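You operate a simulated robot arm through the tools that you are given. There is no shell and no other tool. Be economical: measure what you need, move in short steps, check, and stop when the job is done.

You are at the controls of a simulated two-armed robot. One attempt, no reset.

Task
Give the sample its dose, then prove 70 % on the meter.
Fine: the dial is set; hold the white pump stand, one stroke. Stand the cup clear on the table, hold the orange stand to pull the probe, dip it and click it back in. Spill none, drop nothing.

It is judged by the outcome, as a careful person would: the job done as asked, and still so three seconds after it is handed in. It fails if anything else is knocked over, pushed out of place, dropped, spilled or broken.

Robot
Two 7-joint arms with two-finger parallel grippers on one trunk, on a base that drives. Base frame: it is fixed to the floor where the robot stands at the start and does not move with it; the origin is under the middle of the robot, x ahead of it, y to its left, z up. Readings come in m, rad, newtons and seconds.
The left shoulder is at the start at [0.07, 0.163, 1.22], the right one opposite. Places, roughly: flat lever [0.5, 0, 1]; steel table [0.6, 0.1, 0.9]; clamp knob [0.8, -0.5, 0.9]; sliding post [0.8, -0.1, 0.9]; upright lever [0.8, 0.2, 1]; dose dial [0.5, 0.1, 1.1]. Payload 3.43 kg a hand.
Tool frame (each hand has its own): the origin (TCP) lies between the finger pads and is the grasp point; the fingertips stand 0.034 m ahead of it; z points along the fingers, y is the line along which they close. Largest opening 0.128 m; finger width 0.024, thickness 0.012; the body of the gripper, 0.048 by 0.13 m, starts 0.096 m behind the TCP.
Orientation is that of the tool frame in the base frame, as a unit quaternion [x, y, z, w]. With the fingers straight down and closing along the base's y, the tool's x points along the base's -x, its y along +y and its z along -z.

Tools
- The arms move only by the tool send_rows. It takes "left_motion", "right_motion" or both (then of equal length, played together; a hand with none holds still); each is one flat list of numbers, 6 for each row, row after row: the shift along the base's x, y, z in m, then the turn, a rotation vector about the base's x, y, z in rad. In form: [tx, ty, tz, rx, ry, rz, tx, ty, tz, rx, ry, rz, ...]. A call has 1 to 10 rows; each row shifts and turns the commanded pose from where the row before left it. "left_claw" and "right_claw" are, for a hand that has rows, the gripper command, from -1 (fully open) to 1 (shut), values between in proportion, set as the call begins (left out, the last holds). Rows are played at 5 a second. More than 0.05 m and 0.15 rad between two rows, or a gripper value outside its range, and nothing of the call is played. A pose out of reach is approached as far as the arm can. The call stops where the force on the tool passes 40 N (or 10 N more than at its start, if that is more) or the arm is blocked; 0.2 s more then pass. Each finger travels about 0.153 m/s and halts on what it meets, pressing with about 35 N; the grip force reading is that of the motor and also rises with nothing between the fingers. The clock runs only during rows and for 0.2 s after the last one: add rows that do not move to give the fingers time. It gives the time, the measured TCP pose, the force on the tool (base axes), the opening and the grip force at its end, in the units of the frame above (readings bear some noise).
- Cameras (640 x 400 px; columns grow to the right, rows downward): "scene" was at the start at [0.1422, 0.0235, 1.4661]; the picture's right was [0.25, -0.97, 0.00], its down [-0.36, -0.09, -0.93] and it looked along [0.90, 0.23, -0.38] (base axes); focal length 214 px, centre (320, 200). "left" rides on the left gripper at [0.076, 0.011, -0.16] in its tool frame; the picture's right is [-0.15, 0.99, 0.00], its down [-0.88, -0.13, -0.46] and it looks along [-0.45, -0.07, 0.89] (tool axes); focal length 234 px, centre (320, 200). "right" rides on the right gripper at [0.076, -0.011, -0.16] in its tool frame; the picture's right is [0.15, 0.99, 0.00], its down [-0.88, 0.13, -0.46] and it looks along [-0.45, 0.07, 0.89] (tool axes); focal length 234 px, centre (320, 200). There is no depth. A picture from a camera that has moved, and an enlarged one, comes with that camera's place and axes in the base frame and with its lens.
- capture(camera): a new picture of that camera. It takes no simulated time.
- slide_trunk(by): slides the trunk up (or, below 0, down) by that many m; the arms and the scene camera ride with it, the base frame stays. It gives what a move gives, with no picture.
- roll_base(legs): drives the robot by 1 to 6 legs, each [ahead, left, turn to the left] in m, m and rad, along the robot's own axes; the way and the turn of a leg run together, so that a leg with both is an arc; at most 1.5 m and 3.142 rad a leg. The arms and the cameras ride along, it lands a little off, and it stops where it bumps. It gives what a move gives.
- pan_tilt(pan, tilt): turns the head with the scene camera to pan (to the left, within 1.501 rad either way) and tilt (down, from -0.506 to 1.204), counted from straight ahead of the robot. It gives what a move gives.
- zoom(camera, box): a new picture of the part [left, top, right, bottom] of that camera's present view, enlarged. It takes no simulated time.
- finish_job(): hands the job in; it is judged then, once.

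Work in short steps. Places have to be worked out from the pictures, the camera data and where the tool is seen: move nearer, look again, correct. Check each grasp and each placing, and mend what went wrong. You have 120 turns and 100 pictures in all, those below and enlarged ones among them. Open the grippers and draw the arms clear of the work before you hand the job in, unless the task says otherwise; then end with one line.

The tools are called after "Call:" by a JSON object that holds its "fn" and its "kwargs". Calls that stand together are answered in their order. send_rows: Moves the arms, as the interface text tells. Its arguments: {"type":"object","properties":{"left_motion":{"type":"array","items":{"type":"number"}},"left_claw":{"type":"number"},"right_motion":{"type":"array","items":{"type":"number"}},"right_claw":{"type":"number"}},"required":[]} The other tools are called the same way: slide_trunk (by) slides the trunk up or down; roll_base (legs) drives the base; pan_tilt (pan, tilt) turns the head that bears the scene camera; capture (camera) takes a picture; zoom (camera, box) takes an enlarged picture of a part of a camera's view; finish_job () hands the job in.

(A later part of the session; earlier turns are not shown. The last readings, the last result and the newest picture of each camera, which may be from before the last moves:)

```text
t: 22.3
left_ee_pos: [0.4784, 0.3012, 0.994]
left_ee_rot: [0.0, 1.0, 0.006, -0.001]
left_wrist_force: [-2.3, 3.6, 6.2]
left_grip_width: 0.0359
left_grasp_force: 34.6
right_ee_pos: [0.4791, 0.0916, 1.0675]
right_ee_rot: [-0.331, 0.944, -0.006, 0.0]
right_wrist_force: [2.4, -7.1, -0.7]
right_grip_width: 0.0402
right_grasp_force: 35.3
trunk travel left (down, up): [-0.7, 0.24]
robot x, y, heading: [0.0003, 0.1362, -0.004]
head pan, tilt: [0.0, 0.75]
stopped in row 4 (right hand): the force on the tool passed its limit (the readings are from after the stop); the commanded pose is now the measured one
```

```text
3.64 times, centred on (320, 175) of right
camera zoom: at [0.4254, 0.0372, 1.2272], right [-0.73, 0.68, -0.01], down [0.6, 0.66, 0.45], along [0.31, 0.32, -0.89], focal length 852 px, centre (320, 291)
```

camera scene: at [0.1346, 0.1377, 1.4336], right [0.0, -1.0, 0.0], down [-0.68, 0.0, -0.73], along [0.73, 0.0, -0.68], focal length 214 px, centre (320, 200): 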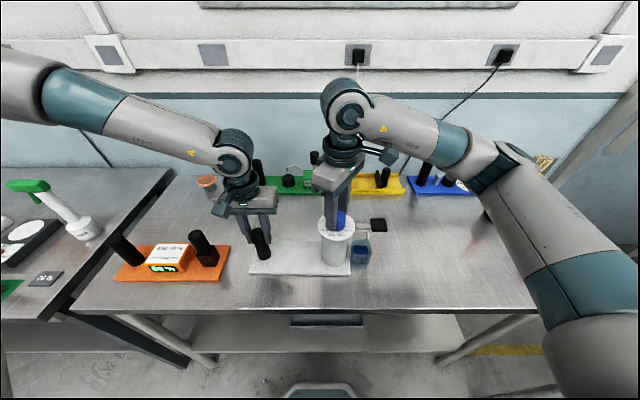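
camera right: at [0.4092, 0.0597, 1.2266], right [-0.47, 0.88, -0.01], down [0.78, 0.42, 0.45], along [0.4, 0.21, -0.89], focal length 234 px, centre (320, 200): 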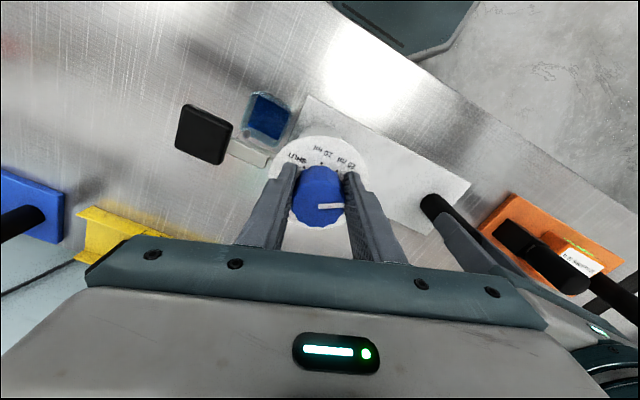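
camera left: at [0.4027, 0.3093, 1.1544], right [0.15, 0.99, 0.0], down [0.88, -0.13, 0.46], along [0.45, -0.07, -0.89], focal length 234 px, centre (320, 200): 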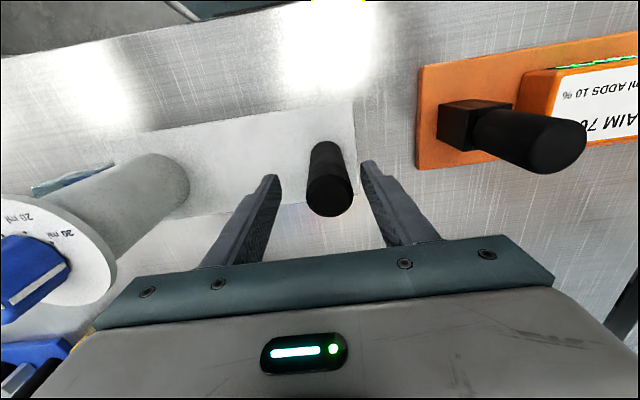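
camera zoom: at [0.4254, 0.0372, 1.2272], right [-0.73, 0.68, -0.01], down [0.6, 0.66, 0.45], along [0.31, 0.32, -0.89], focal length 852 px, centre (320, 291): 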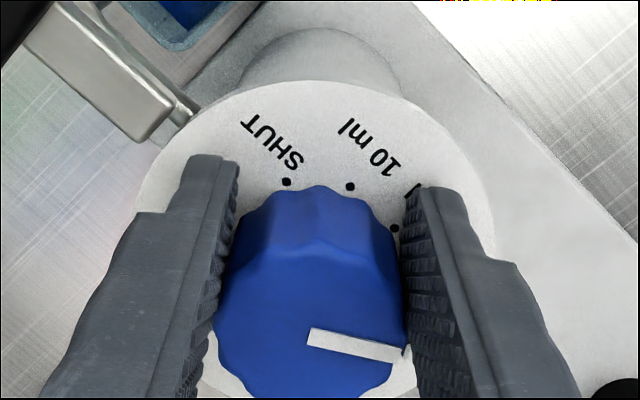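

The pictures show the knob's axis is about 7 mm ahead of the TCP — near (0.484, 0.098) — so the turn was eccentric. I open, centre properly, turn the hand back and regrasp.

Call:
{"fn": "send_rows", "kwargs": {"right_motion": [0, 0, 0, 0, 0, 0, 0, 0, 0, 0, 0, 0, 0.0025, 0.003, 0, 0, 0, 0, 0.0025, 0.003, 0, 0, 0, -0.14, 0, 0, 0, 0, 0, -0.14, 0, 0, 0, 0, 0, -0.14, 0, 0, 0, 0, 0, -0.14, 0, 0, 0, 0, 0, -0.14, 0, 0, 0, 0, 0, -0.14, 0, 0, 0, 0, 0, -0.14], "right_claw": -0.1}}

Call:
{"fn": "zoom", "kwargs": {"camera": "right", "box": [255, 110, 385, 230]}}

Call:
{"fn": "capture", "kwargs": {"camera": "scene"}}

```text
t: 24.5
left_ee_pos: [0.4772, 0.3003, 0.9945]
left_ee_rot: [0.0, 1.0, 0.005, 0.0]
left_wrist_force: [0.9, -2.8, 9.6]
left_grip_width: 0.0358
left_grasp_force: 35.6
right_ee_pos: [0.4836, 0.0985, 1.0672]
right_ee_rot: [0.151, 0.988, -0.006, -0.002]
right_wrist_force: [1.3, 0.0, 0.6]
right_grip_width: 0.0705
right_grasp_force: 0.0
trunk travel left (down, up): [-0.7, 0.24]
robot x, y, heading: [-0.0048, 0.1368, -0.001]
head pan, tilt: [0.0, 0.75]
```

```text
3.33 times, centred on (320, 170) of right
camera zoom: at [0.4086, 0.1117, 1.2274], right [0.16, 0.99, -0.01], down [0.88, -0.14, 0.45], along [0.44, -0.08, -0.89], focal length 781 px, centre (320, 300)
```

zoom: 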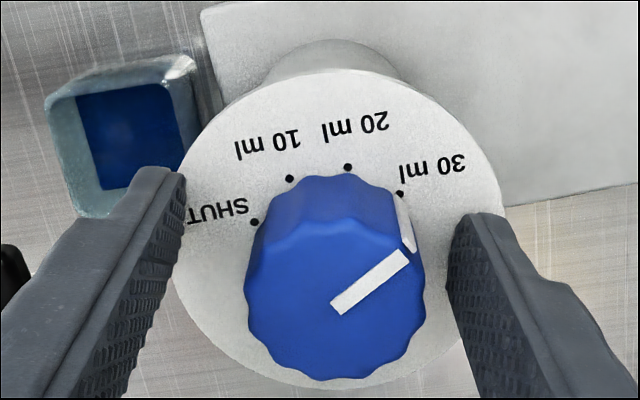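

```text
58 pictures are left
camera scene: at [0.1348, 0.1369, 1.4337], right [0.0, -1.0, 0.0], down [-0.68, 0.0, -0.73], along [0.73, 0.0, -0.68], focal length 214 px, centre (320, 200)
```

scene: 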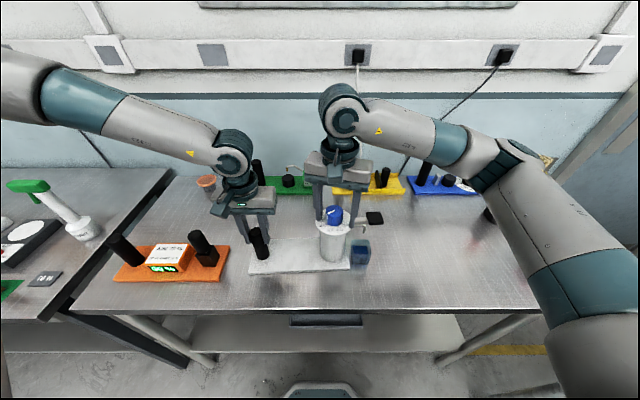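

Now the knob top is centred fore-aft; 3 mm sideways to go. I shift, grip, and turn again.

Call:
{"fn": "send_rows", "kwargs": {"right_motion": [0, 0.003, 0, 0, 0, 0, 0, 0, 0, 0, 0, 0, 0, 0, 0, 0, 0, 0, 0, 0, 0, 0, 0, 0], "right_claw": 1}}

Call:
{"fn": "send_rows", "kwargs": {"right_motion": [0, 0, 0, 0, 0, 0.1, 0, 0, 0, 0, 0, 0.1, 0, 0, 0, 0, 0, 0.1, 0, 0, 0, 0, 0, 0.1]}}

Call:
{"fn": "zoom", "kwargs": {"camera": "right", "box": [255, 110, 385, 230]}}

```text
t: 25.5
left_ee_pos: [0.4787, 0.3003, 0.9948]
left_ee_rot: [0.0, 1.0, 0.007, -0.001]
left_wrist_force: [-2.8, -16.5, 10.8]
left_grip_width: 0.0356
left_grasp_force: 35.6
right_ee_pos: [0.4848, 0.1015, 1.0678]
right_ee_rot: [0.15, 0.989, -0.005, -0.004]
right_wrist_force: [1.4, 15.2, -3.7]
right_grip_width: 0.041
right_grasp_force: 34.4
trunk travel left (down, up): [-0.7, 0.24]
robot x, y, heading: [0.0063, 0.1369, -0.001]
head pan, tilt: [0.0, 0.75]
```

```text
t: 26.5
left_ee_pos: [0.4786, 0.3008, 0.9942]
left_ee_rot: [-0.001, 1.0, 0.008, -0.001]
left_wrist_force: [-2.2, -6.4, 7.6]
left_grip_width: 0.0359
left_grasp_force: 35.3
right_ee_pos: [0.4831, 0.1011, 1.068]
right_ee_rot: [-0.048, 0.999, -0.008, -0.001]
right_wrist_force: [1.0, 1.6, 3.5]
right_grip_width: 0.0409
right_grasp_force: 35.0
trunk travel left (down, up): [-0.7, 0.24]
robot x, y, heading: [-0.0006, 0.1401, -0.004]
head pan, tilt: [0.0, 0.75]
```

```text
3.33 times, centred on (320, 170) of right
camera zoom: at [0.4086, 0.084, 1.2281], right [-0.24, 0.97, -0.01], down [0.86, 0.22, 0.45], along [0.44, 0.1, -0.89], focal length 781 px, centre (320, 300)
```

zoom: 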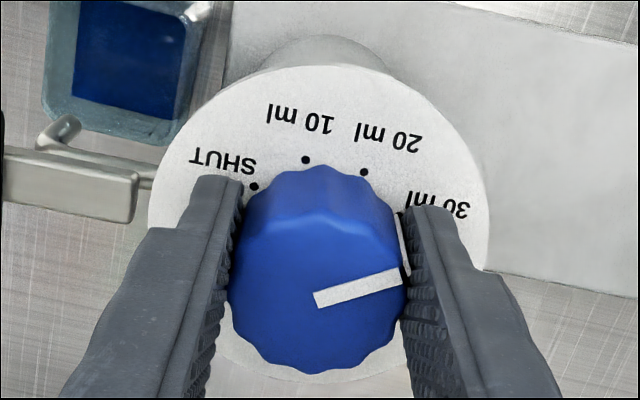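

The knob deflects ~6–8° under load and springs back: a detent, slip at the limit. I open, rewind, and look closely at the knob's lobes so the pads can sit flush on two lobes per side.

Call:
{"fn": "send_rows", "kwargs": {"right_motion": [0, 0, 0, 0, 0, 0, 0, 0, 0, 0, 0, 0, 0, 0, 0, 0, 0, -0.1, 0, 0, 0, 0, 0, -0.1, 0, 0, 0, 0, 0, -0.1, 0, 0, 0, 0, 0, -0.1], "right_claw": -0.1}}

Call:
{"fn": "zoom", "kwargs": {"camera": "right", "box": [300, 155, 350, 230]}}

Call:
{"fn": "zoom", "kwargs": {"camera": "scene", "box": [310, 190, 390, 280]}}

```text
t: 27.9
left_ee_pos: [0.4786, 0.3012, 0.9942]
left_ee_rot: [0.0, 1.0, 0.007, -0.001]
left_wrist_force: [-1.8, -0.3, 6.1]
left_grip_width: 0.0357
left_grasp_force: 34.9
right_ee_pos: [0.4836, 0.1006, 1.0695]
right_ee_rot: [0.151, 0.989, -0.005, -0.003]
right_wrist_force: [-0.7, 0.1, 0.8]
right_grip_width: 0.0705
right_grasp_force: 0.0
trunk travel left (down, up): [-0.7, 0.24]
robot x, y, heading: [0.0008, 0.1354, -0.001]
head pan, tilt: [0.0, 0.75]
```

```text
5.33 times, centred on (325, 192) of right
camera zoom: at [0.4081, 0.1149, 1.228], right [0.16, 0.99, -0.01], down [0.88, -0.13, 0.45], along [0.44, -0.08, -0.89], focal length 1249 px, centre (293, 240)
```

zoom: 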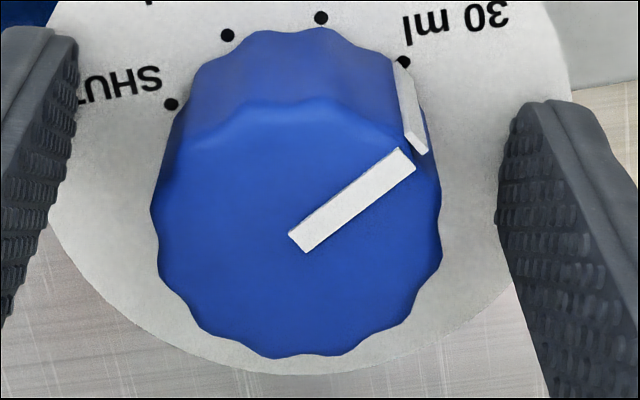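

```text
4.44 times, centred on (350, 235) of scene
camera zoom: at [0.1347, 0.1375, 1.4337], right [0.0, -1.0, 0.0], down [-0.68, 0.0, -0.73], along [0.73, 0.0, -0.68], focal length 953 px, centre (187, 44)
```

zoom: 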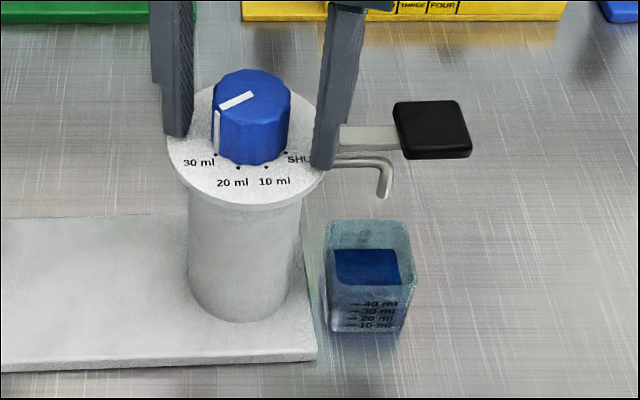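

The white pointer also has a rib down the knob's side. If the pad presses that rib slightly ahead of centre, it drives positively — that's why the first grip worked. I turn the hand +0.45 rad open, then grip.

Call:
{"fn": "send_rows", "kwargs": {"right_motion": [0, 0, 0, 0, 0, 0.12, 0, 0, 0, 0, 0, 0.11, 0, 0, 0, 0, 0, 0.11, 0, 0, 0, 0, 0, 0.11, 0, 0, 0, 0, 0, 0], "right_claw": -0.1}}

Call:
{"fn": "send_rows", "kwargs": {"right_motion": [0, 0, 0, 0, 0, 0, 0, 0, 0, 0, 0, 0, 0, 0, 0, 0, 0, 0, 0, 0, 0, 0, 0, 0], "right_claw": 1}}

Call:
{"fn": "zoom", "kwargs": {"camera": "right", "box": [280, 140, 360, 230]}}

```text
t: 29.1
left_ee_pos: [0.4777, 0.301, 0.9939]
left_ee_rot: [0.0, 1.0, 0.006, -0.001]
left_wrist_force: [0.4, -0.3, 7.5]
left_grip_width: 0.0355
left_grasp_force: 35.0
right_ee_pos: [0.483, 0.1023, 1.0658]
right_ee_rot: [-0.074, 0.997, -0.006, -0.001]
right_wrist_force: [-0.1, -0.8, -0.3]
right_grip_width: 0.0705
right_grasp_force: 0.0
trunk travel left (down, up): [-0.7, 0.24]
robot x, y, heading: [-0.0016, 0.1382, -0.0]
head pan, tilt: [0.0, 0.75]
```

```text
t: 30.1
left_ee_pos: [0.4782, 0.3022, 0.9936]
left_ee_rot: [0.0, 1.0, 0.007, 0.0]
left_wrist_force: [-0.6, 13.1, 8.1]
left_grip_width: 0.0359
left_grasp_force: 34.8
right_ee_pos: [0.4832, 0.1009, 1.0669]
right_ee_rot: [-0.073, 0.997, -0.007, -0.001]
right_wrist_force: [0.5, -11.2, 1.0]
right_grip_width: 0.0413
right_grasp_force: 35.1
trunk travel left (down, up): [-0.7, 0.24]
robot x, y, heading: [-0.0011, 0.1397, -0.003]
head pan, tilt: [0.0, 0.75]
```

```text
4.44 times, centred on (320, 185) of right
camera zoom: at [0.4101, 0.0809, 1.2273], right [-0.29, 0.96, -0.01], down [0.85, 0.26, 0.45], along [0.43, 0.12, -0.89], focal length 1041 px, centre (320, 267)
```

zoom: 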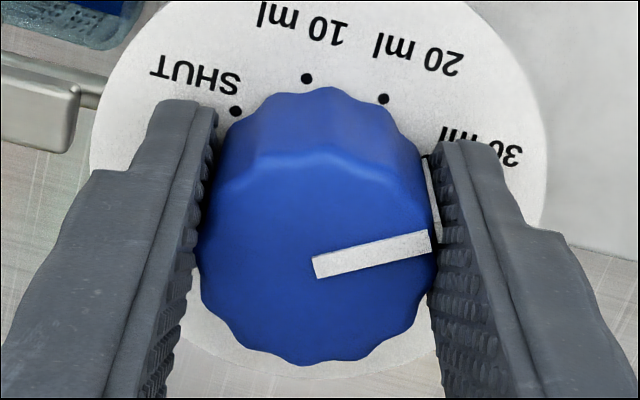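

Rib is under the right pad at +14°. I turn.

Call:
{"fn": "send_rows", "kwargs": {"right_motion": [0, -0.002, 0, 0, 0, 0.08, 0, 0, 0, 0, 0, 0.08, 0, 0, 0, 0, 0, 0.08, 0, 0, 0, 0, 0, 0.08, 0, 0, 0, 0, 0, 0.08, 0, 0, 0, 0, 0, 0.08]}}

Call:
{"fn": "zoom", "kwargs": {"camera": "right", "box": [280, 140, 360, 230]}}

```text
t: 31.5
left_ee_pos: [0.4792, 0.3034, 0.9947]
left_ee_rot: [-0.001, 1.0, 0.009, -0.001]
left_wrist_force: [-2.3, 4.9, 5.4]
left_grip_width: 0.036
left_grasp_force: 34.8
right_ee_pos: [0.4853, 0.0969, 1.0685]
right_ee_rot: [-0.305, 0.952, -0.009, -0.001]
right_wrist_force: [2.0, -8.2, 0.8]
right_grip_width: 0.0411
right_grasp_force: 35.1
trunk travel left (down, up): [-0.7, 0.24]
robot x, y, heading: [0.0013, 0.1414, -0.001]
head pan, tilt: [0.0, 0.75]
stopped in row 6 (right hand): the force on the tool passed its limit (the readings are from after the stop); the commanded pose is now the measured one
```

```text
4.44 times, centred on (320, 185) of right
camera zoom: at [0.4281, 0.0455, 1.2282], right [-0.69, 0.72, -0.02], down [0.64, 0.62, 0.45], along [0.33, 0.3, -0.89], focal length 1041 px, centre (320, 267)
```

zoom: 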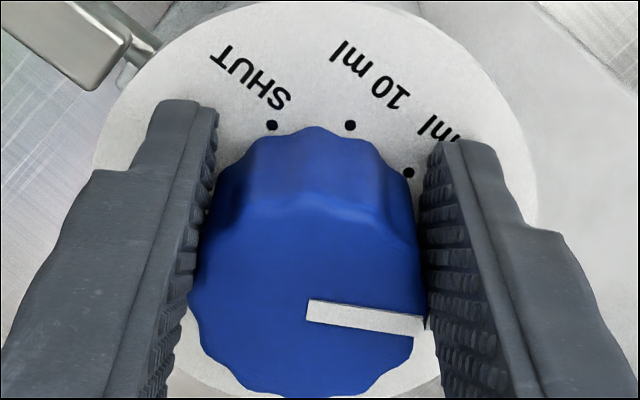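

The pad friction slips at about the detent's peak; contact creep suggests a quick turn holds better than a slow one. I open, re-centre, and rewind the hand for a fast turn.

Call:
{"fn": "send_rows", "kwargs": {"right_motion": [0, 0, 0, 0, 0, 0, 0, 0, 0, 0, 0, 0, 0.002, 0.0025, 0, 0, 0, -0.14, 0.001, 0.0025, 0, 0, 0, -0.14, 0, 0, 0, 0, 0, -0.14, 0, 0, 0, 0, 0, -0.14, 0, 0, 0, 0, 0, -0.14, 0, 0, 0, 0, 0, -0.14, 0, 0, 0, 0, 0, -0.14, 0, 0, 0, 0, 0, 0], "right_claw": -0.1}}

Call:
{"fn": "zoom", "kwargs": {"camera": "right", "box": [260, 120, 380, 230]}}

```text
t: 33.7
left_ee_pos: [0.4782, 0.3026, 0.9939]
left_ee_rot: [-0.001, 1.0, 0.009, -0.001]
left_wrist_force: [0.5, -2.8, 8.8]
left_grip_width: 0.036
left_grasp_force: 35.0
right_ee_pos: [0.4874, 0.101, 1.0687]
right_ee_rot: [0.18, 0.984, -0.009, -0.005]
right_wrist_force: [0.2, 0.7, -0.6]
right_grip_width: 0.0702
right_grasp_force: 0.0
trunk travel left (down, up): [-0.7, 0.24]
robot x, y, heading: [-0.0026, 0.1394, -0.001]
head pan, tilt: [0.0, 0.75]
```

```text
3.64 times, centred on (320, 175) of right
camera zoom: at [0.4143, 0.1197, 1.2286], right [0.21, 0.98, -0.02], down [0.88, -0.18, 0.45], along [0.43, -0.11, -0.89], focal length 852 px, centre (320, 291)
```

zoom: 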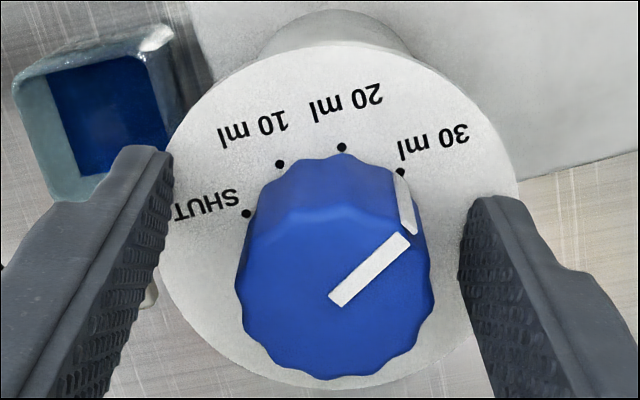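

Centred fore-aft; I shift 2.5 mm in +y, grip, then turn fast.

Call:
{"fn": "send_rows", "kwargs": {"right_motion": [0, 0.0025, 0, 0, 0, 0, 0, 0, 0, 0, 0, 0, 0, 0, 0, 0, 0, 0, 0, 0, 0, 0, 0, 0], "right_claw": 1}}

Call:
{"fn": "send_rows", "kwargs": {"right_motion": [0, 0, 0, 0, 0, 0.149, 0, 0, 0, 0, 0, 0.149, 0, 0, 0, 0, 0, 0.149, 0, 0, 0, 0, 0, 0.149, 0, 0, 0, 0, 0, 0.149]}}

Call:
{"fn": "zoom", "kwargs": {"camera": "right", "box": [260, 120, 380, 230]}}

```text
t: 34.7
left_ee_pos: [0.4782, 0.302, 0.9938]
left_ee_rot: [-0.001, 1.0, 0.009, -0.002]
left_wrist_force: [-2.8, -9.9, 10.4]
left_grip_width: 0.0357
left_grasp_force: 35.0
right_ee_pos: [0.4874, 0.1053, 1.0679]
right_ee_rot: [0.179, 0.984, -0.007, -0.005]
right_wrist_force: [3.1, 9.3, 0.1]
right_grip_width: 0.0408
right_grasp_force: 35.2
trunk travel left (down, up): [-0.7, 0.24]
robot x, y, heading: [-0.001, 0.1358, -0.002]
head pan, tilt: [0.0, 0.75]
```

```text
t: 35.9
left_ee_pos: [0.4778, 0.3045, 0.9926]
left_ee_rot: [-0.002, 1.0, 0.013, -0.002]
left_wrist_force: [0.3, 30.9, 10.1]
left_grip_width: 0.0362
left_grasp_force: 35.2
right_ee_pos: [0.4875, 0.1011, 1.0684]
right_ee_rot: [-0.192, 0.981, -0.013, -0.001]
right_wrist_force: [2.9, -34.8, 6.0]
right_grip_width: 0.0411
right_grasp_force: 35.0
trunk travel left (down, up): [-0.7, 0.24]
robot x, y, heading: [-0.0005, 0.1355, -0.005]
head pan, tilt: [0.0, 0.75]
```

```text
3.64 times, centred on (320, 175) of right
camera zoom: at [0.4215, 0.0662, 1.2291], right [-0.51, 0.86, -0.02], down [0.77, 0.46, 0.45], along [0.39, 0.21, -0.9], focal length 852 px, centre (320, 291)
```

zoom: 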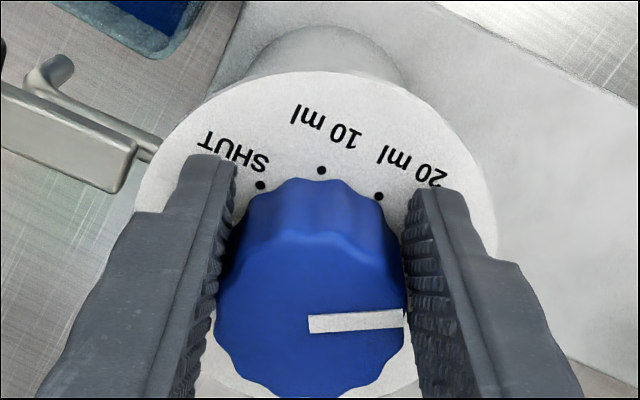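

Re-measuring the knob's top ellipse (rows 207–380), the axis is still ~7 mm ahead of the TCP: about (0.4945, 0.102). All grips were eccentric. I open, rewind and centre there.

Call:
{"fn": "send_rows", "kwargs": {"right_motion": [0, 0, 0, 0, 0, 0, 0, 0, 0, 0, 0, 0, 0.004, 0, 0, 0, 0, -0.14, 0.003, -0.001, 0, 0, 0, -0.14, 0, 0, 0, 0, 0, -0.14, 0, 0, 0, 0, 0, -0.14, 0, 0, 0, 0, 0, -0.14, 0, 0, 0, 0, 0, -0.14, 0, 0, 0, 0, 0, 0], "right_claw": -0.1}}

Call:
{"fn": "zoom", "kwargs": {"camera": "right", "box": [260, 120, 380, 230]}}

```text
t: 37.9
left_ee_pos: [0.4786, 0.3029, 0.9933]
left_ee_rot: [-0.001, 1.0, 0.01, -0.002]
left_wrist_force: [-0.3, -1.9, 3.5]
left_grip_width: 0.0358
left_grasp_force: 34.9
right_ee_pos: [0.495, 0.1055, 1.0675]
right_ee_rot: [0.226, 0.974, -0.007, -0.006]
right_wrist_force: [-0.3, 0.0, 0.9]
right_grip_width: 0.0703
right_grasp_force: 0.0
trunk travel left (down, up): [-0.7, 0.24]
robot x, y, heading: [-0.0003, 0.1362, -0.003]
head pan, tilt: [0.0, 0.75]
```

```text
3.64 times, centred on (320, 175) of right
camera zoom: at [0.4237, 0.1289, 1.228], right [0.3, 0.95, -0.02], down [0.85, -0.26, 0.45], along [0.42, -0.15, -0.89], focal length 852 px, centre (320, 291)
```

zoom: 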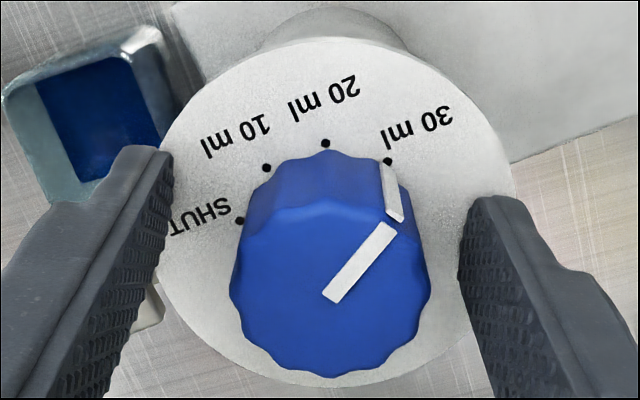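

The estimate shifted with the hand, so I check in the scene whether the stand itself has moved or tilted, using the same crop as before.

Call:
{"fn": "zoom", "kwargs": {"camera": "scene", "box": [200, 180, 400, 300]}}

```text
3.20 times, centred on (300, 240) of scene
camera zoom: at [0.1351, 0.1371, 1.4337], right [0.0, -1.0, 0.0], down [-0.68, 0.0, -0.73], along [0.73, 0.0, -0.68], focal length 686 px, centre (384, 72)
```

zoom: 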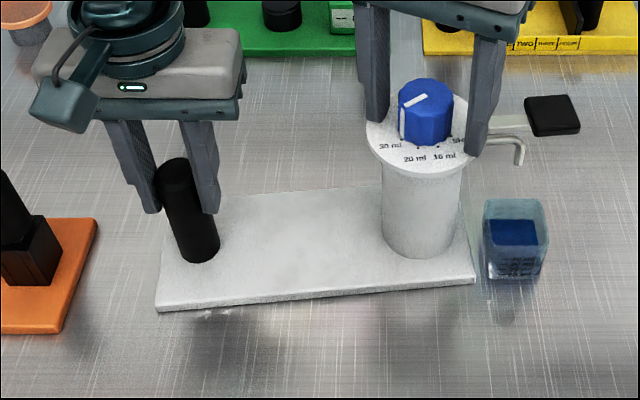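

The stand has swung about its post by ~5° with the twisting: the knob moved to about (0.5005, 0.103). I centre there, grip, and swing the stand back to its place (−x 16 mm) first.

Call:
{"fn": "send_rows", "kwargs": {"right_motion": [0.003, -0.001, 0, 0, 0, 0, 0.0025, -0.0012, 0, 0, 0, 0, 0, 0, 0, 0, 0, 0]}}

Call:
{"fn": "zoom", "kwargs": {"camera": "right", "box": [260, 120, 380, 230]}}

```text
t: 38.7
left_ee_pos: [0.4786, 0.3031, 0.9927]
left_ee_rot: [-0.001, 1.0, 0.01, -0.002]
left_wrist_force: [-0.9, -1.1, 3.3]
left_grip_width: 0.0354
left_grasp_force: 35.2
right_ee_pos: [0.4999, 0.102, 1.0679]
right_ee_rot: [0.226, 0.974, -0.008, -0.005]
right_wrist_force: [-0.9, 0.9, 1.2]
right_grip_width: 0.0702
right_grasp_force: 0.1
trunk travel left (down, up): [-0.7, 0.24]
robot x, y, heading: [0.0015, 0.1397, -0.005]
head pan, tilt: [0.0, 0.75]
```

```text
3.64 times, centred on (320, 175) of right
camera zoom: at [0.4294, 0.1263, 1.2284], right [0.3, 0.95, -0.02], down [0.85, -0.26, 0.45], along [0.42, -0.15, -0.89], focal length 852 px, centre (320, 291)
```

zoom: 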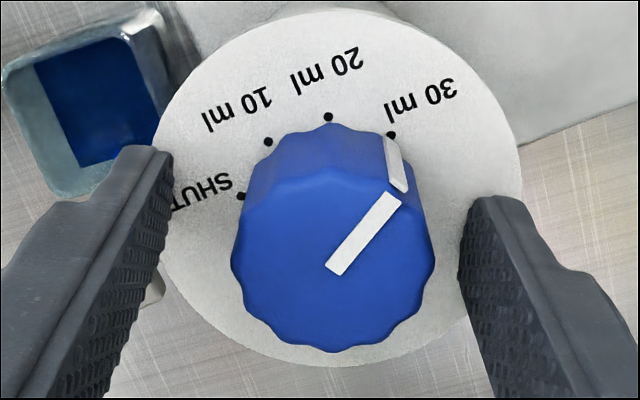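

Now truly centred fore-aft; I shift 2.5 mm sideways, grip, and swing the stand back.

Call:
{"fn": "send_rows", "kwargs": {"right_motion": [0.0008, 0.0025, 0, 0, 0, 0, 0, 0, 0, 0, 0, 0, 0, 0, 0, 0, 0, 0, 0, 0, 0, 0, 0, 0], "right_claw": 1}}

Call:
{"fn": "send_rows", "kwargs": {"right_motion": [-0.004, 0, 0, 0, 0, -0.02, -0.004, 0, 0, 0, 0, -0.02, -0.004, 0, 0, 0, 0, -0.02, -0.004, 0, 0, 0, 0, -0.02, 0, 0, 0, 0, 0, 0]}}

Call:
{"fn": "zoom", "kwargs": {"camera": "scene", "box": [200, 180, 400, 300]}}

```text
t: 39.7
left_ee_pos: [0.4783, 0.3036, 0.9929]
left_ee_rot: [-0.001, 1.0, 0.009, -0.002]
left_wrist_force: [0.0, 0.2, 2.1]
left_grip_width: 0.036
left_grasp_force: 34.8
right_ee_pos: [0.5009, 0.1044, 1.0676]
right_ee_rot: [0.225, 0.974, -0.007, -0.006]
right_wrist_force: [1.3, -1.0, 0.8]
right_grip_width: 0.041
right_grasp_force: 34.9
trunk travel left (down, up): [-0.7, 0.24]
robot x, y, heading: [-0.0015, 0.1368, 0.0]
head pan, tilt: [0.0, 0.75]
```

```text
t: 40.9
left_ee_pos: [0.4793, 0.3038, 0.9938]
left_ee_rot: [-0.001, 1.0, 0.009, -0.002]
left_wrist_force: [-3.7, 3.4, 4.8]
left_grip_width: 0.036
left_grasp_force: 34.5
right_ee_pos: [0.4835, 0.1035, 1.0674]
right_ee_rot: [0.263, 0.965, -0.008, -0.005]
right_wrist_force: [1.6, -2.2, -2.2]
right_grip_width: 0.0413
right_grasp_force: 35.2
trunk travel left (down, up): [-0.7, 0.24]
robot x, y, heading: [0.0026, 0.1383, -0.006]
head pan, tilt: [0.0, 0.75]
```

```text
3.20 times, centred on (300, 240) of scene
camera zoom: at [0.1354, 0.1373, 1.4336], right [0.0, -1.0, 0.0], down [-0.68, 0.0, -0.73], along [0.73, 0.0, -0.68], focal length 686 px, centre (384, 72)
```

zoom: 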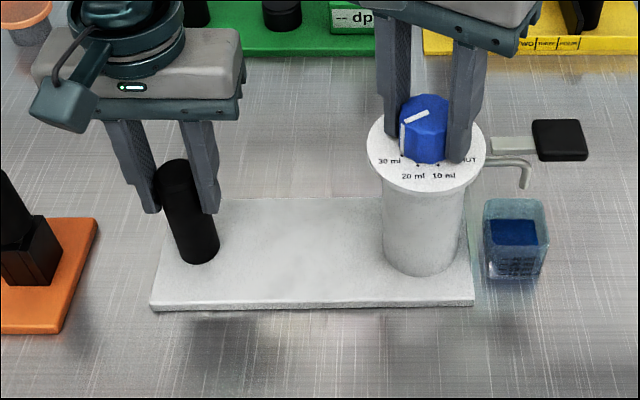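

The stand is back nearly in place and the grip is force-free. Now turn the knob with the centred grip.

Call:
{"fn": "send_rows", "kwargs": {"right_motion": [0, 0, 0, 0, 0, 0.13, 0, 0, 0, 0, 0, 0.13, 0, 0, 0, 0, 0, 0.13, 0, 0, 0, 0, 0, 0.13, 0, 0, 0, 0, 0, 0.13]}}

Call:
{"fn": "zoom", "kwargs": {"camera": "right", "box": [260, 120, 380, 230]}}

```text
t: 42.1
left_ee_pos: [0.478, 0.3034, 0.9941]
left_ee_rot: [-0.001, 1.0, 0.011, -0.001]
left_wrist_force: [0.1, 7.6, 3.1]
left_grip_width: 0.0359
left_grasp_force: 34.7
right_ee_pos: [0.485, 0.103, 1.0686]
right_ee_rot: [-0.059, 0.998, -0.01, -0.003]
right_wrist_force: [-0.2, -10.0, 2.9]
right_grip_width: 0.0414
right_grasp_force: 35.7
trunk travel left (down, up): [-0.7, 0.24]
robot x, y, heading: [0.0013, 0.1395, -0.003]
head pan, tilt: [0.0, 0.75]
```

```text
3.64 times, centred on (320, 175) of right
camera zoom: at [0.4112, 0.0858, 1.2287], right [-0.26, 0.97, -0.02], down [0.86, 0.24, 0.45], along [0.44, 0.1, -0.89], focal length 852 px, centre (320, 291)
```

zoom: 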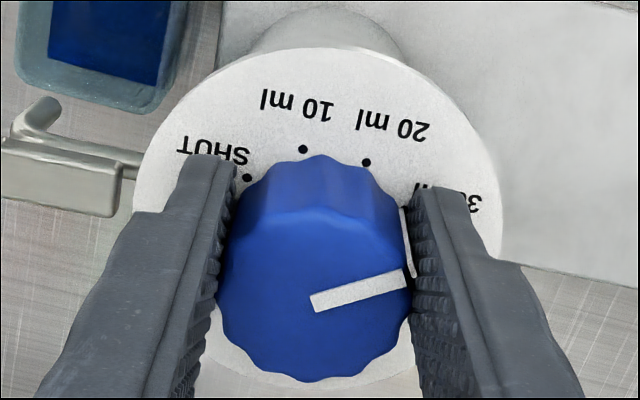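

The knob stops hard here: after exactly one easy step from its first position, nothing moves it on. That feels like an end stop, not a detent. I test the other direction with −0.7 rad.

Call:
{"fn": "send_rows", "kwargs": {"right_motion": [0, 0, 0, 0, 0, -0.1, 0, 0, 0, 0, 0, -0.1, 0, 0, 0, 0, 0, -0.1, 0, 0, 0, 0, 0, -0.1, 0, 0, 0, 0, 0, -0.1, 0, 0, 0, 0, 0, -0.1, 0, 0, 0, 0, 0, -0.1]}}

Call:
{"fn": "zoom", "kwargs": {"camera": "right", "box": [260, 120, 380, 230]}}

```text
t: 43.7
left_ee_pos: [0.4789, 0.3012, 0.9947]
left_ee_rot: [0.0, 1.0, 0.006, 0.0]
left_wrist_force: [-0.7, -27.3, 11.1]
left_grip_width: 0.0357
left_grasp_force: 35.3
right_ee_pos: [0.4855, 0.1064, 1.0676]
right_ee_rot: [0.288, 0.958, -0.005, -0.007]
right_wrist_force: [2.9, 31.3, 0.1]
right_grip_width: 0.0413
right_grasp_force: 34.8
trunk travel left (down, up): [-0.7, 0.24]
robot x, y, heading: [-0.0001, 0.1361, -0.001]
head pan, tilt: [0.0, 0.75]
```

```text
3.64 times, centred on (320, 175) of right
camera zoom: at [0.4173, 0.1391, 1.2288], right [0.42, 0.91, -0.01], down [0.81, -0.37, 0.45], along [0.4, -0.2, -0.9], focal length 852 px, centre (320, 291)
```

zoom: 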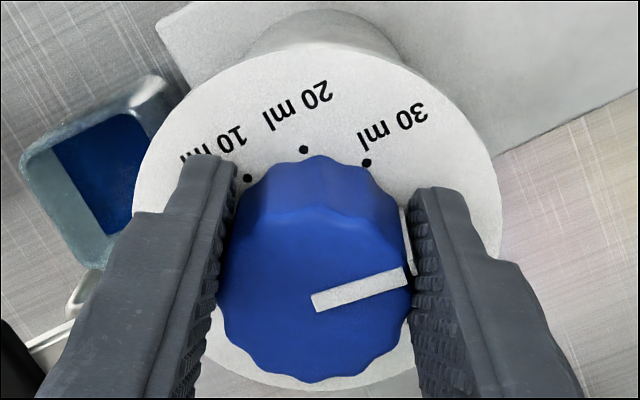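

In − direction it turns freely, back to its original position; toward "20/10" it is hard-stopped. So the found position is one click off an end stop. I map the range the other way: open, re-centre, turn hand back and look.

Call:
{"fn": "send_rows", "kwargs": {"right_motion": [0, 0, 0, 0, 0, 0, 0, 0, 0, 0, 0, 0, 0.0025, 0, 0, 0, 0, 0.14, 0.002, 0, 0, 0, 0, 0.14, 0, 0, 0, 0, 0, 0.14, 0, 0, 0, 0, 0, 0.14, 0, 0, 0, 0, 0, 0.14, 0, 0, 0, 0, 0, 0.14, 0, 0, 0, 0, 0, 0.1, 0, 0, 0, 0, 0, 0], "right_claw": -0.1}}

Call:
{"fn": "zoom", "kwargs": {"camera": "right", "box": [260, 120, 380, 230]}}

Call:
{"fn": "zoom", "kwargs": {"camera": "scene", "box": [200, 180, 400, 300]}}

```text
t: 45.9
left_ee_pos: [0.4787, 0.3025, 0.9934]
left_ee_rot: [-0.001, 1.0, 0.009, -0.002]
left_wrist_force: [0.1, 1.3, 4.4]
left_grip_width: 0.0356
left_grasp_force: 35.5
right_ee_pos: [0.4891, 0.1036, 1.0684]
right_ee_rot: [-0.177, 0.984, -0.01, -0.002]
right_wrist_force: [0.2, 0.4, -0.5]
right_grip_width: 0.0705
right_grasp_force: 0.1
trunk travel left (down, up): [-0.7, 0.24]
robot x, y, heading: [-0.0008, 0.1396, 0.004]
head pan, tilt: [0.0, 0.75]
```

```text
3.64 times, centred on (320, 175) of right
camera zoom: at [0.4215, 0.0703, 1.2285], right [-0.48, 0.88, -0.02], down [0.78, 0.44, 0.45], along [0.4, 0.2, -0.89], focal length 852 px, centre (320, 291)
```

zoom: 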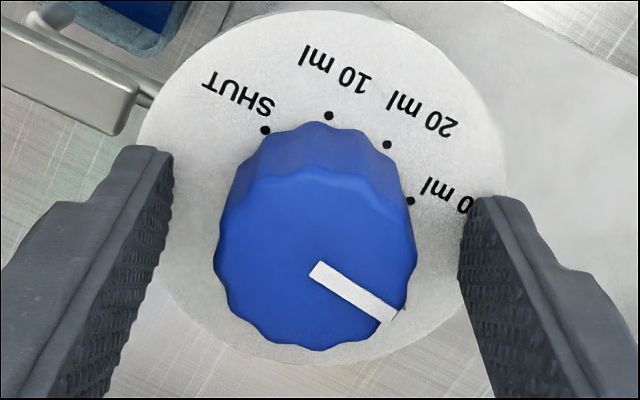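

```text
3.20 times, centred on (300, 240) of scene
camera zoom: at [0.1351, 0.1378, 1.4337], right [0.0, -1.0, 0.0], down [-0.68, 0.0, -0.73], along [0.73, 0.0, -0.68], focal length 686 px, centre (384, 72)
```

zoom: 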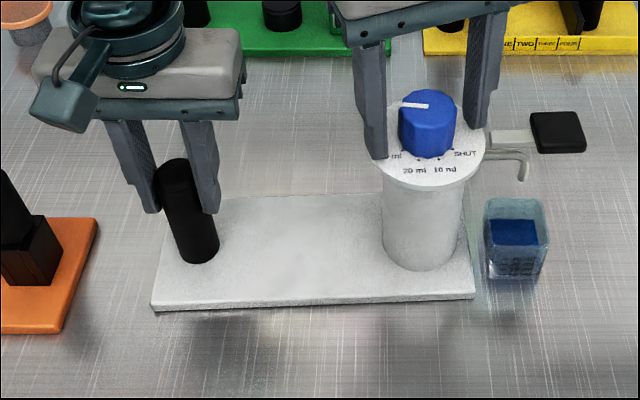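

Back at its original click, and now well centred. I grip and turn one more step in the − direction to test the range.

Call:
{"fn": "send_rows", "kwargs": {"right_motion": [0, -0.001, 0, 0, 0, 0, 0, 0, 0, 0, 0, 0, 0, 0, 0, 0, 0, 0, 0, 0, 0, 0, 0, 0], "right_claw": 1}}

Call:
{"fn": "send_rows", "kwargs": {"right_motion": [0, 0, 0, 0, 0, -0.1, 0, 0, 0, 0, 0, -0.1, 0, 0, 0, 0, 0, -0.1, 0, 0, 0, 0, 0, -0.1, 0, 0, 0, 0, 0, -0.1, 0, 0, 0, 0, 0, -0.1, 0, 0, 0, 0, 0, -0.1]}}

Call:
{"fn": "zoom", "kwargs": {"camera": "right", "box": [260, 120, 380, 230]}}

```text
t: 46.9
left_ee_pos: [0.4794, 0.3034, 0.9929]
left_ee_rot: [-0.001, 1.0, 0.009, -0.002]
left_wrist_force: [1.8, -1.7, -0.8]
left_grip_width: 0.0359
left_grasp_force: 34.9
right_ee_pos: [0.4901, 0.1038, 1.0687]
right_ee_rot: [-0.177, 0.984, -0.009, -0.001]
right_wrist_force: [-1.2, 1.4, -0.5]
right_grip_width: 0.0408
right_grasp_force: 35.0
trunk travel left (down, up): [-0.7, 0.24]
robot x, y, heading: [-0.0042, 0.1397, -0.002]
head pan, tilt: [0.0, 0.75]
```

```text
t: 48.5
left_ee_pos: [0.4786, 0.3031, 0.994]
left_ee_rot: [-0.001, 1.0, 0.01, -0.001]
left_wrist_force: [0.1, -4.4, 1.0]
left_grip_width: 0.0359
left_grasp_force: 34.8
right_ee_pos: [0.4892, 0.1033, 1.0675]
right_ee_rot: [0.172, 0.985, -0.008, -0.005]
right_wrist_force: [2.5, 3.7, -0.5]
right_grip_width: 0.0413
right_grasp_force: 35.0
trunk travel left (down, up): [-0.7, 0.24]
robot x, y, heading: [0.0016, 0.1366, -0.001]
head pan, tilt: [0.0, 0.75]
```

```text
3.64 times, centred on (320, 175) of right
camera zoom: at [0.4163, 0.1203, 1.2284], right [0.2, 0.98, -0.02], down [0.88, -0.17, 0.45], along [0.44, -0.1, -0.89], focal length 852 px, centre (320, 291)
```

zoom: 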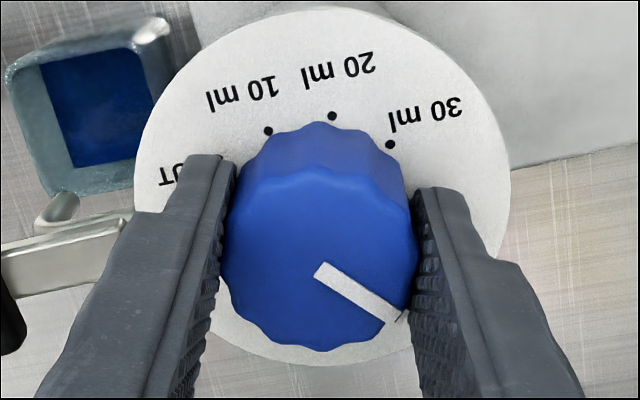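

It turned easily another click (low forces). I regrasp and keep going − to find the other end of the range.

Call:
{"fn": "send_rows", "kwargs": {"right_motion": [0, 0, 0, 0, 0, 0, 0, 0, 0, 0, 0, 0, 0, 0, 0, 0, 0, 0.14, 0, 0, 0, 0, 0, 0.14, 0, 0, 0, 0, 0, 0.14, 0, 0, 0, 0, 0, 0.14, 0, 0, 0, 0, 0, 0.14, 0, 0, 0, 0, 0, 0.14, 0, 0, 0, 0, 0, 0.14, 0, 0, 0, 0, 0, 0], "right_claw": -0.1}}

Call:
{"fn": "send_rows", "kwargs": {"right_motion": [0, 0, 0, 0, 0, 0, 0, 0, 0, 0, 0, 0, 0, 0, 0, 0, 0, 0, 0, 0, 0, 0, 0, -0.12, 0, 0, 0, 0, 0, -0.12, 0, 0, 0, 0, 0, -0.12, 0, 0, 0, 0, 0, -0.12, 0, 0, 0, 0, 0, -0.12, 0, 0, 0, 0, 0, -0.12, 0, 0, 0, 0, 0, -0.12], "right_claw": 1}}

Call:
{"fn": "zoom", "kwargs": {"camera": "right", "box": [260, 120, 380, 230]}}

```text
t: 50.7
left_ee_pos: [0.4779, 0.3021, 0.9928]
left_ee_rot: [-0.001, 1.0, 0.009, -0.001]
left_wrist_force: [0.7, -0.5, 4.8]
left_grip_width: 0.036
left_grasp_force: 35.1
right_ee_pos: [0.4893, 0.1024, 1.0683]
right_ee_rot: [-0.313, 0.95, -0.01, 0.0]
right_wrist_force: [0.4, 0.6, 0.2]
right_grip_width: 0.0705
right_grasp_force: 0.1
trunk travel left (down, up): [-0.7, 0.24]
robot x, y, heading: [0.0004, 0.1359, -0.001]
head pan, tilt: [0.0, 0.75]
```

```text
t: 52.9
left_ee_pos: [0.4782, 0.3036, 0.9936]
left_ee_rot: [-0.001, 1.0, 0.009, -0.002]
left_wrist_force: [2.5, -0.6, -0.4]
left_grip_width: 0.0358
left_grasp_force: 34.8
right_ee_pos: [0.4889, 0.1023, 1.0671]
right_ee_rot: [0.104, 0.995, -0.008, -0.004]
right_wrist_force: [0.3, 1.5, 4.7]
right_grip_width: 0.0407
right_grasp_force: 35.3
trunk travel left (down, up): [-0.7, 0.24]
robot x, y, heading: [-0.002, 0.1343, 0.001]
head pan, tilt: [0.0, 0.75]
```

```text
3.64 times, centred on (320, 175) of right
camera zoom: at [0.4142, 0.1102, 1.228], right [0.06, 1.0, -0.02], down [0.89, -0.05, 0.45], along [0.45, -0.04, -0.89], focal length 852 px, centre (320, 291)
```

zoom: 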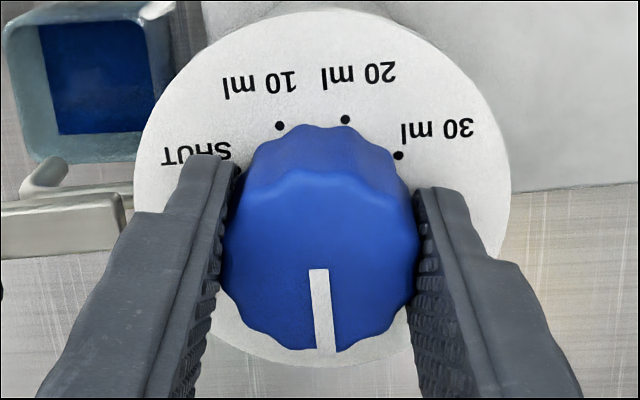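

It's now three clicks from the stop (~118°). If the range is the four labelled settings, this should be the other end; I try one more step.

Call:
{"fn": "send_rows", "kwargs": {"right_motion": [0, 0, 0, 0, 0, -0.1, 0, 0, 0, 0, 0, -0.1, 0, 0, 0, 0, 0, -0.1, 0, 0, 0, 0, 0, -0.1, 0, 0, 0, 0, 0, -0.1]}}

Call:
{"fn": "zoom", "kwargs": {"camera": "right", "box": [260, 120, 380, 230]}}

```text
t: 54.1
left_ee_pos: [0.479, 0.3036, 0.9931]
left_ee_rot: [-0.002, 1.0, 0.01, -0.002]
left_wrist_force: [2.5, 7.7, 0.6]
left_grip_width: 0.0362
left_grasp_force: 35.1
right_ee_pos: [0.4899, 0.1015, 1.0672]
right_ee_rot: [0.345, 0.938, -0.009, -0.006]
right_wrist_force: [-2.9, -8.2, 0.9]
right_grip_width: 0.0413
right_grasp_force: 35.8
trunk travel left (down, up): [-0.7, 0.24]
robot x, y, heading: [-0.0016, 0.1359, -0.003]
head pan, tilt: [0.0, 0.75]
```

```text
3.64 times, centred on (320, 175) of right
camera zoom: at [0.4275, 0.1446, 1.2275], right [0.53, 0.85, -0.02], down [0.76, -0.47, 0.45], along [0.37, -0.25, -0.89], focal length 852 px, centre (320, 291)
```

zoom: 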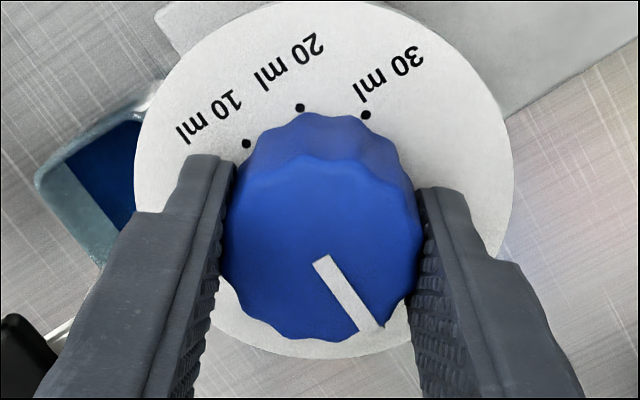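

Blocked there: the range is exactly three clicks, four settings, so the first position was one click above SHUT = 10 ml — the dial was set as told (its printed disc is just turned). I restore it: +80°, back to the original click.

Call:
{"fn": "send_rows", "kwargs": {"right_motion": [0, 0, 0, 0, 0, 0.14, 0, 0, 0, 0, 0, 0.14, 0, 0, 0, 0, 0, 0.14, 0, 0, 0, 0, 0, 0.14, 0, 0, 0, 0, 0, 0.14, 0, 0, 0, 0, 0, 0.14, 0, 0, 0, 0, 0, 0.14, 0, 0, 0, 0, 0, 0.14, 0, 0, 0, 0, 0, 0.14, 0, 0, 0, 0, 0, 0.1]}}

Call:
{"fn": "zoom", "kwargs": {"camera": "right", "box": [260, 120, 380, 230]}}

```text
t: 56.3
left_ee_pos: [0.4791, 0.3026, 0.9943]
left_ee_rot: [-0.001, 1.0, 0.008, -0.001]
left_wrist_force: [0.0, -11.7, 1.3]
left_grip_width: 0.0357
left_grasp_force: 34.0
right_ee_pos: [0.4887, 0.1033, 1.0679]
right_ee_rot: [-0.324, 0.946, -0.008, 0.0]
right_wrist_force: [1.2, 12.5, 0.3]
right_grip_width: 0.0409
right_grasp_force: 35.5
trunk travel left (down, up): [-0.7, 0.24]
robot x, y, heading: [0.0012, 0.1368, -0.0]
head pan, tilt: [0.0, 0.75]
```

```text
3.64 times, centred on (320, 175) of right
camera zoom: at [0.4349, 0.0509, 1.2278], right [-0.72, 0.69, -0.01], down [0.61, 0.65, 0.45], along [0.32, 0.31, -0.89], focal length 852 px, centre (320, 291)
```

zoom: 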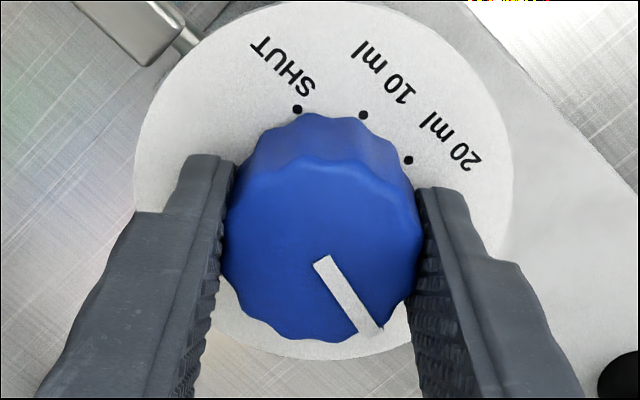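

The knob is back at its original click. While still gripping, I slide the stand back to its original place (both hands −y 5 mm, knob −x 6 mm).

Call:
{"fn": "send_rows", "kwargs": {"right_motion": [-0.002, -0.0015, 0, 0, 0, -0.01, -0.002, -0.0015, 0, 0, 0, -0.01, -0.002, -0.0015, 0, 0, 0, -0.01, 0, 0, 0, 0, 0, 0], "left_motion": [0, -0.0017, 0, 0, 0, 0, 0, -0.0017, 0, 0, 0, 0, 0, -0.0017, 0, 0, 0, 0, 0, 0, 0, 0, 0, 0]}}

Call:
{"fn": "send_rows", "kwargs": {"right_motion": [0, 0, 0, 0, 0, 0, 0, 0, 0, 0, 0, 0, 0, 0, 0, 0, 0, 0], "right_claw": -0.1}}

Call:
{"fn": "zoom", "kwargs": {"camera": "scene", "box": [200, 180, 400, 300]}}

Call:
{"fn": "zoom", "kwargs": {"camera": "right", "box": [260, 120, 380, 230]}}

```text
t: 57.3
left_ee_pos: [0.4786, 0.2971, 0.9926]
left_ee_rot: [-0.001, 1.0, 0.008, -0.001]
left_wrist_force: [-1.5, -15.1, 6.4]
left_grip_width: 0.0358
left_grasp_force: 35.0
right_ee_pos: [0.4841, 0.0992, 1.0676]
right_ee_rot: [-0.307, 0.952, -0.01, -0.001]
right_wrist_force: [5.2, 15.8, 0.1]
right_grip_width: 0.0411
right_grasp_force: 35.5
trunk travel left (down, up): [-0.7, 0.24]
robot x, y, heading: [-0.0039, 0.1366, -0.005]
head pan, tilt: [0.0, 0.75]
```

```text
t: 58.1
left_ee_pos: [0.479, 0.2972, 0.9929]
left_ee_rot: [0.0, 1.0, 0.009, -0.002]
left_wrist_force: [-0.7, 3.4, 3.6]
left_grip_width: 0.036
left_grasp_force: 34.8
right_ee_pos: [0.4831, 0.0987, 1.0672]
right_ee_rot: [-0.307, 0.952, -0.01, -0.001]
right_wrist_force: [-0.4, -0.2, 0.2]
right_grip_width: 0.0705
right_grasp_force: 0.0
trunk travel left (down, up): [-0.7, 0.24]
robot x, y, heading: [-0.0007, 0.1366, -0.001]
head pan, tilt: [0.0, 0.75]
```

```text
3.20 times, centred on (300, 240) of scene
camera zoom: at [0.1353, 0.1378, 1.4336], right [0.0, -1.0, 0.0], down [-0.68, 0.0, -0.73], along [0.73, 0.0, -0.68], focal length 686 px, centre (384, 72)
```

zoom: 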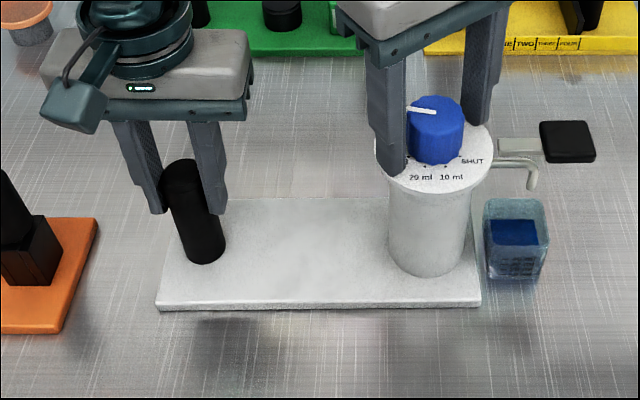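

```text
3.64 times, centred on (320, 175) of right
camera zoom: at [0.4274, 0.048, 1.2277], right [-0.7, 0.72, -0.02], down [0.64, 0.63, 0.45], along [0.33, 0.3, -0.89], focal length 852 px, centre (320, 291)
```

zoom: 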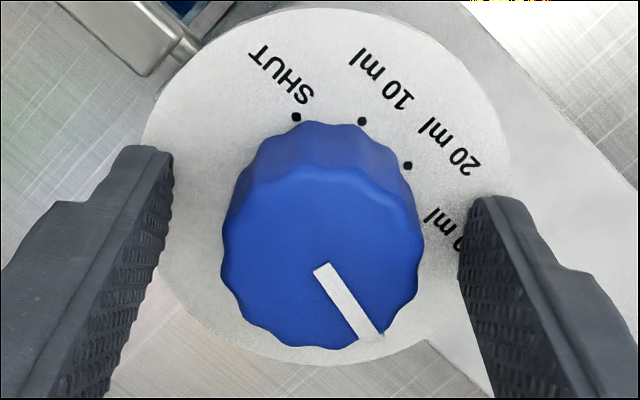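

Dial at its original click, stand in its original place, spout over the cup. Next: right hand up, closed, and over the black paddle at about (0.478, −0.004, 1.04).

Call:
{"fn": "send_rows", "kwargs": {"right_motion": [0, 0, 0.04, 0, 0, 0, 0, 0, 0.045, 0, 0, 0, 0, -0.035, 0, 0, 0, -0.14, 0, -0.035, 0, 0, 0, -0.14, -0.003, -0.035, 0, 0, 0, -0.14, -0.002, 0, 0, 0, 0, -0.14, 0, 0, -0.02, 0, 0, -0.06, 0, 0, -0.02, 0, 0, 0]}}

Call:
{"fn": "send_rows", "kwargs": {"right_motion": [0, 0, 0, 0, 0, 0, 0, 0, 0, 0, 0, 0, 0, 0, 0, 0, 0, 0], "right_claw": 1}}

Call:
{"fn": "capture", "kwargs": {"camera": "right"}}

Call:
{"fn": "zoom", "kwargs": {"camera": "scene", "box": [280, 150, 440, 280]}}

```text
t: 59.9
left_ee_pos: [0.4771, 0.2973, 0.994]
left_ee_rot: [-0.001, 1.0, 0.009, -0.002]
left_wrist_force: [-1.6, -1.5, 4.0]
left_grip_width: 0.036
left_grasp_force: 34.8
right_ee_pos: [0.4787, -0.0055, 1.1129]
right_ee_rot: [-0.002, 1.0, -0.009, -0.004]
right_wrist_force: [0.3, -0.1, 0.0]
right_grip_width: 0.0707
right_grasp_force: 0.1
trunk travel left (down, up): [-0.7, 0.24]
robot x, y, heading: [0.002, 0.1332, 0.005]
head pan, tilt: [0.0, 0.75]
```

```text
t: 60.7
left_ee_pos: [0.4787, 0.2976, 0.9922]
left_ee_rot: [-0.001, 1.0, 0.009, -0.002]
left_wrist_force: [0.0, 0.8, 4.8]
left_grip_width: 0.0358
left_grasp_force: 35.0
right_ee_pos: [0.4778, -0.0065, 1.112]
right_ee_rot: [-0.003, 1.0, -0.009, -0.004]
right_wrist_force: [0.0, 0.2, -0.5]
right_grip_width: 0.0002
right_grasp_force: 33.0
trunk travel left (down, up): [-0.7, 0.24]
robot x, y, heading: [-0.0025, 0.1368, -0.002]
head pan, tilt: [0.0, 0.75]
```

```text
36 pictures are left
camera right: at [0.4032, -0.0156, 1.2733], right [-0.15, 0.99, -0.02], down [0.88, 0.14, 0.45], along [0.44, 0.05, -0.89], focal length 234 px, centre (320, 200)
```

right: 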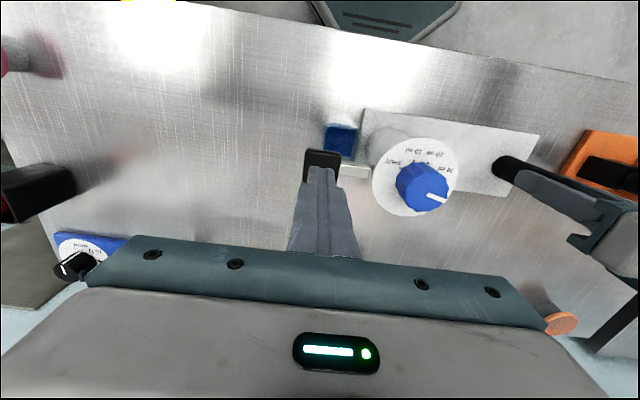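

```text
3.08 times, centred on (360, 215) of scene
camera zoom: at [0.1351, 0.1375, 1.4337], right [0.0, -1.0, 0.0], down [-0.68, 0.0, -0.73], along [0.73, 0.0, -0.68], focal length 660 px, centre (197, 154)
```

zoom: 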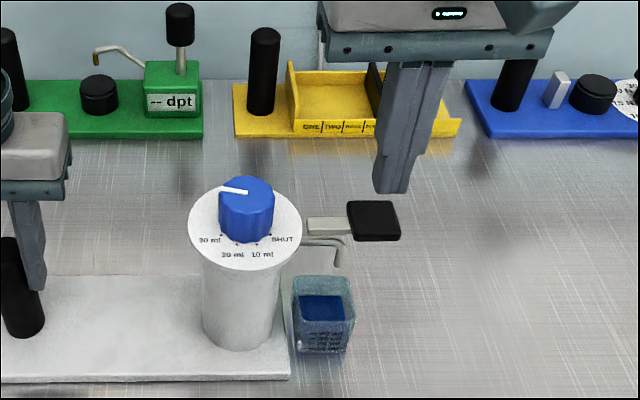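

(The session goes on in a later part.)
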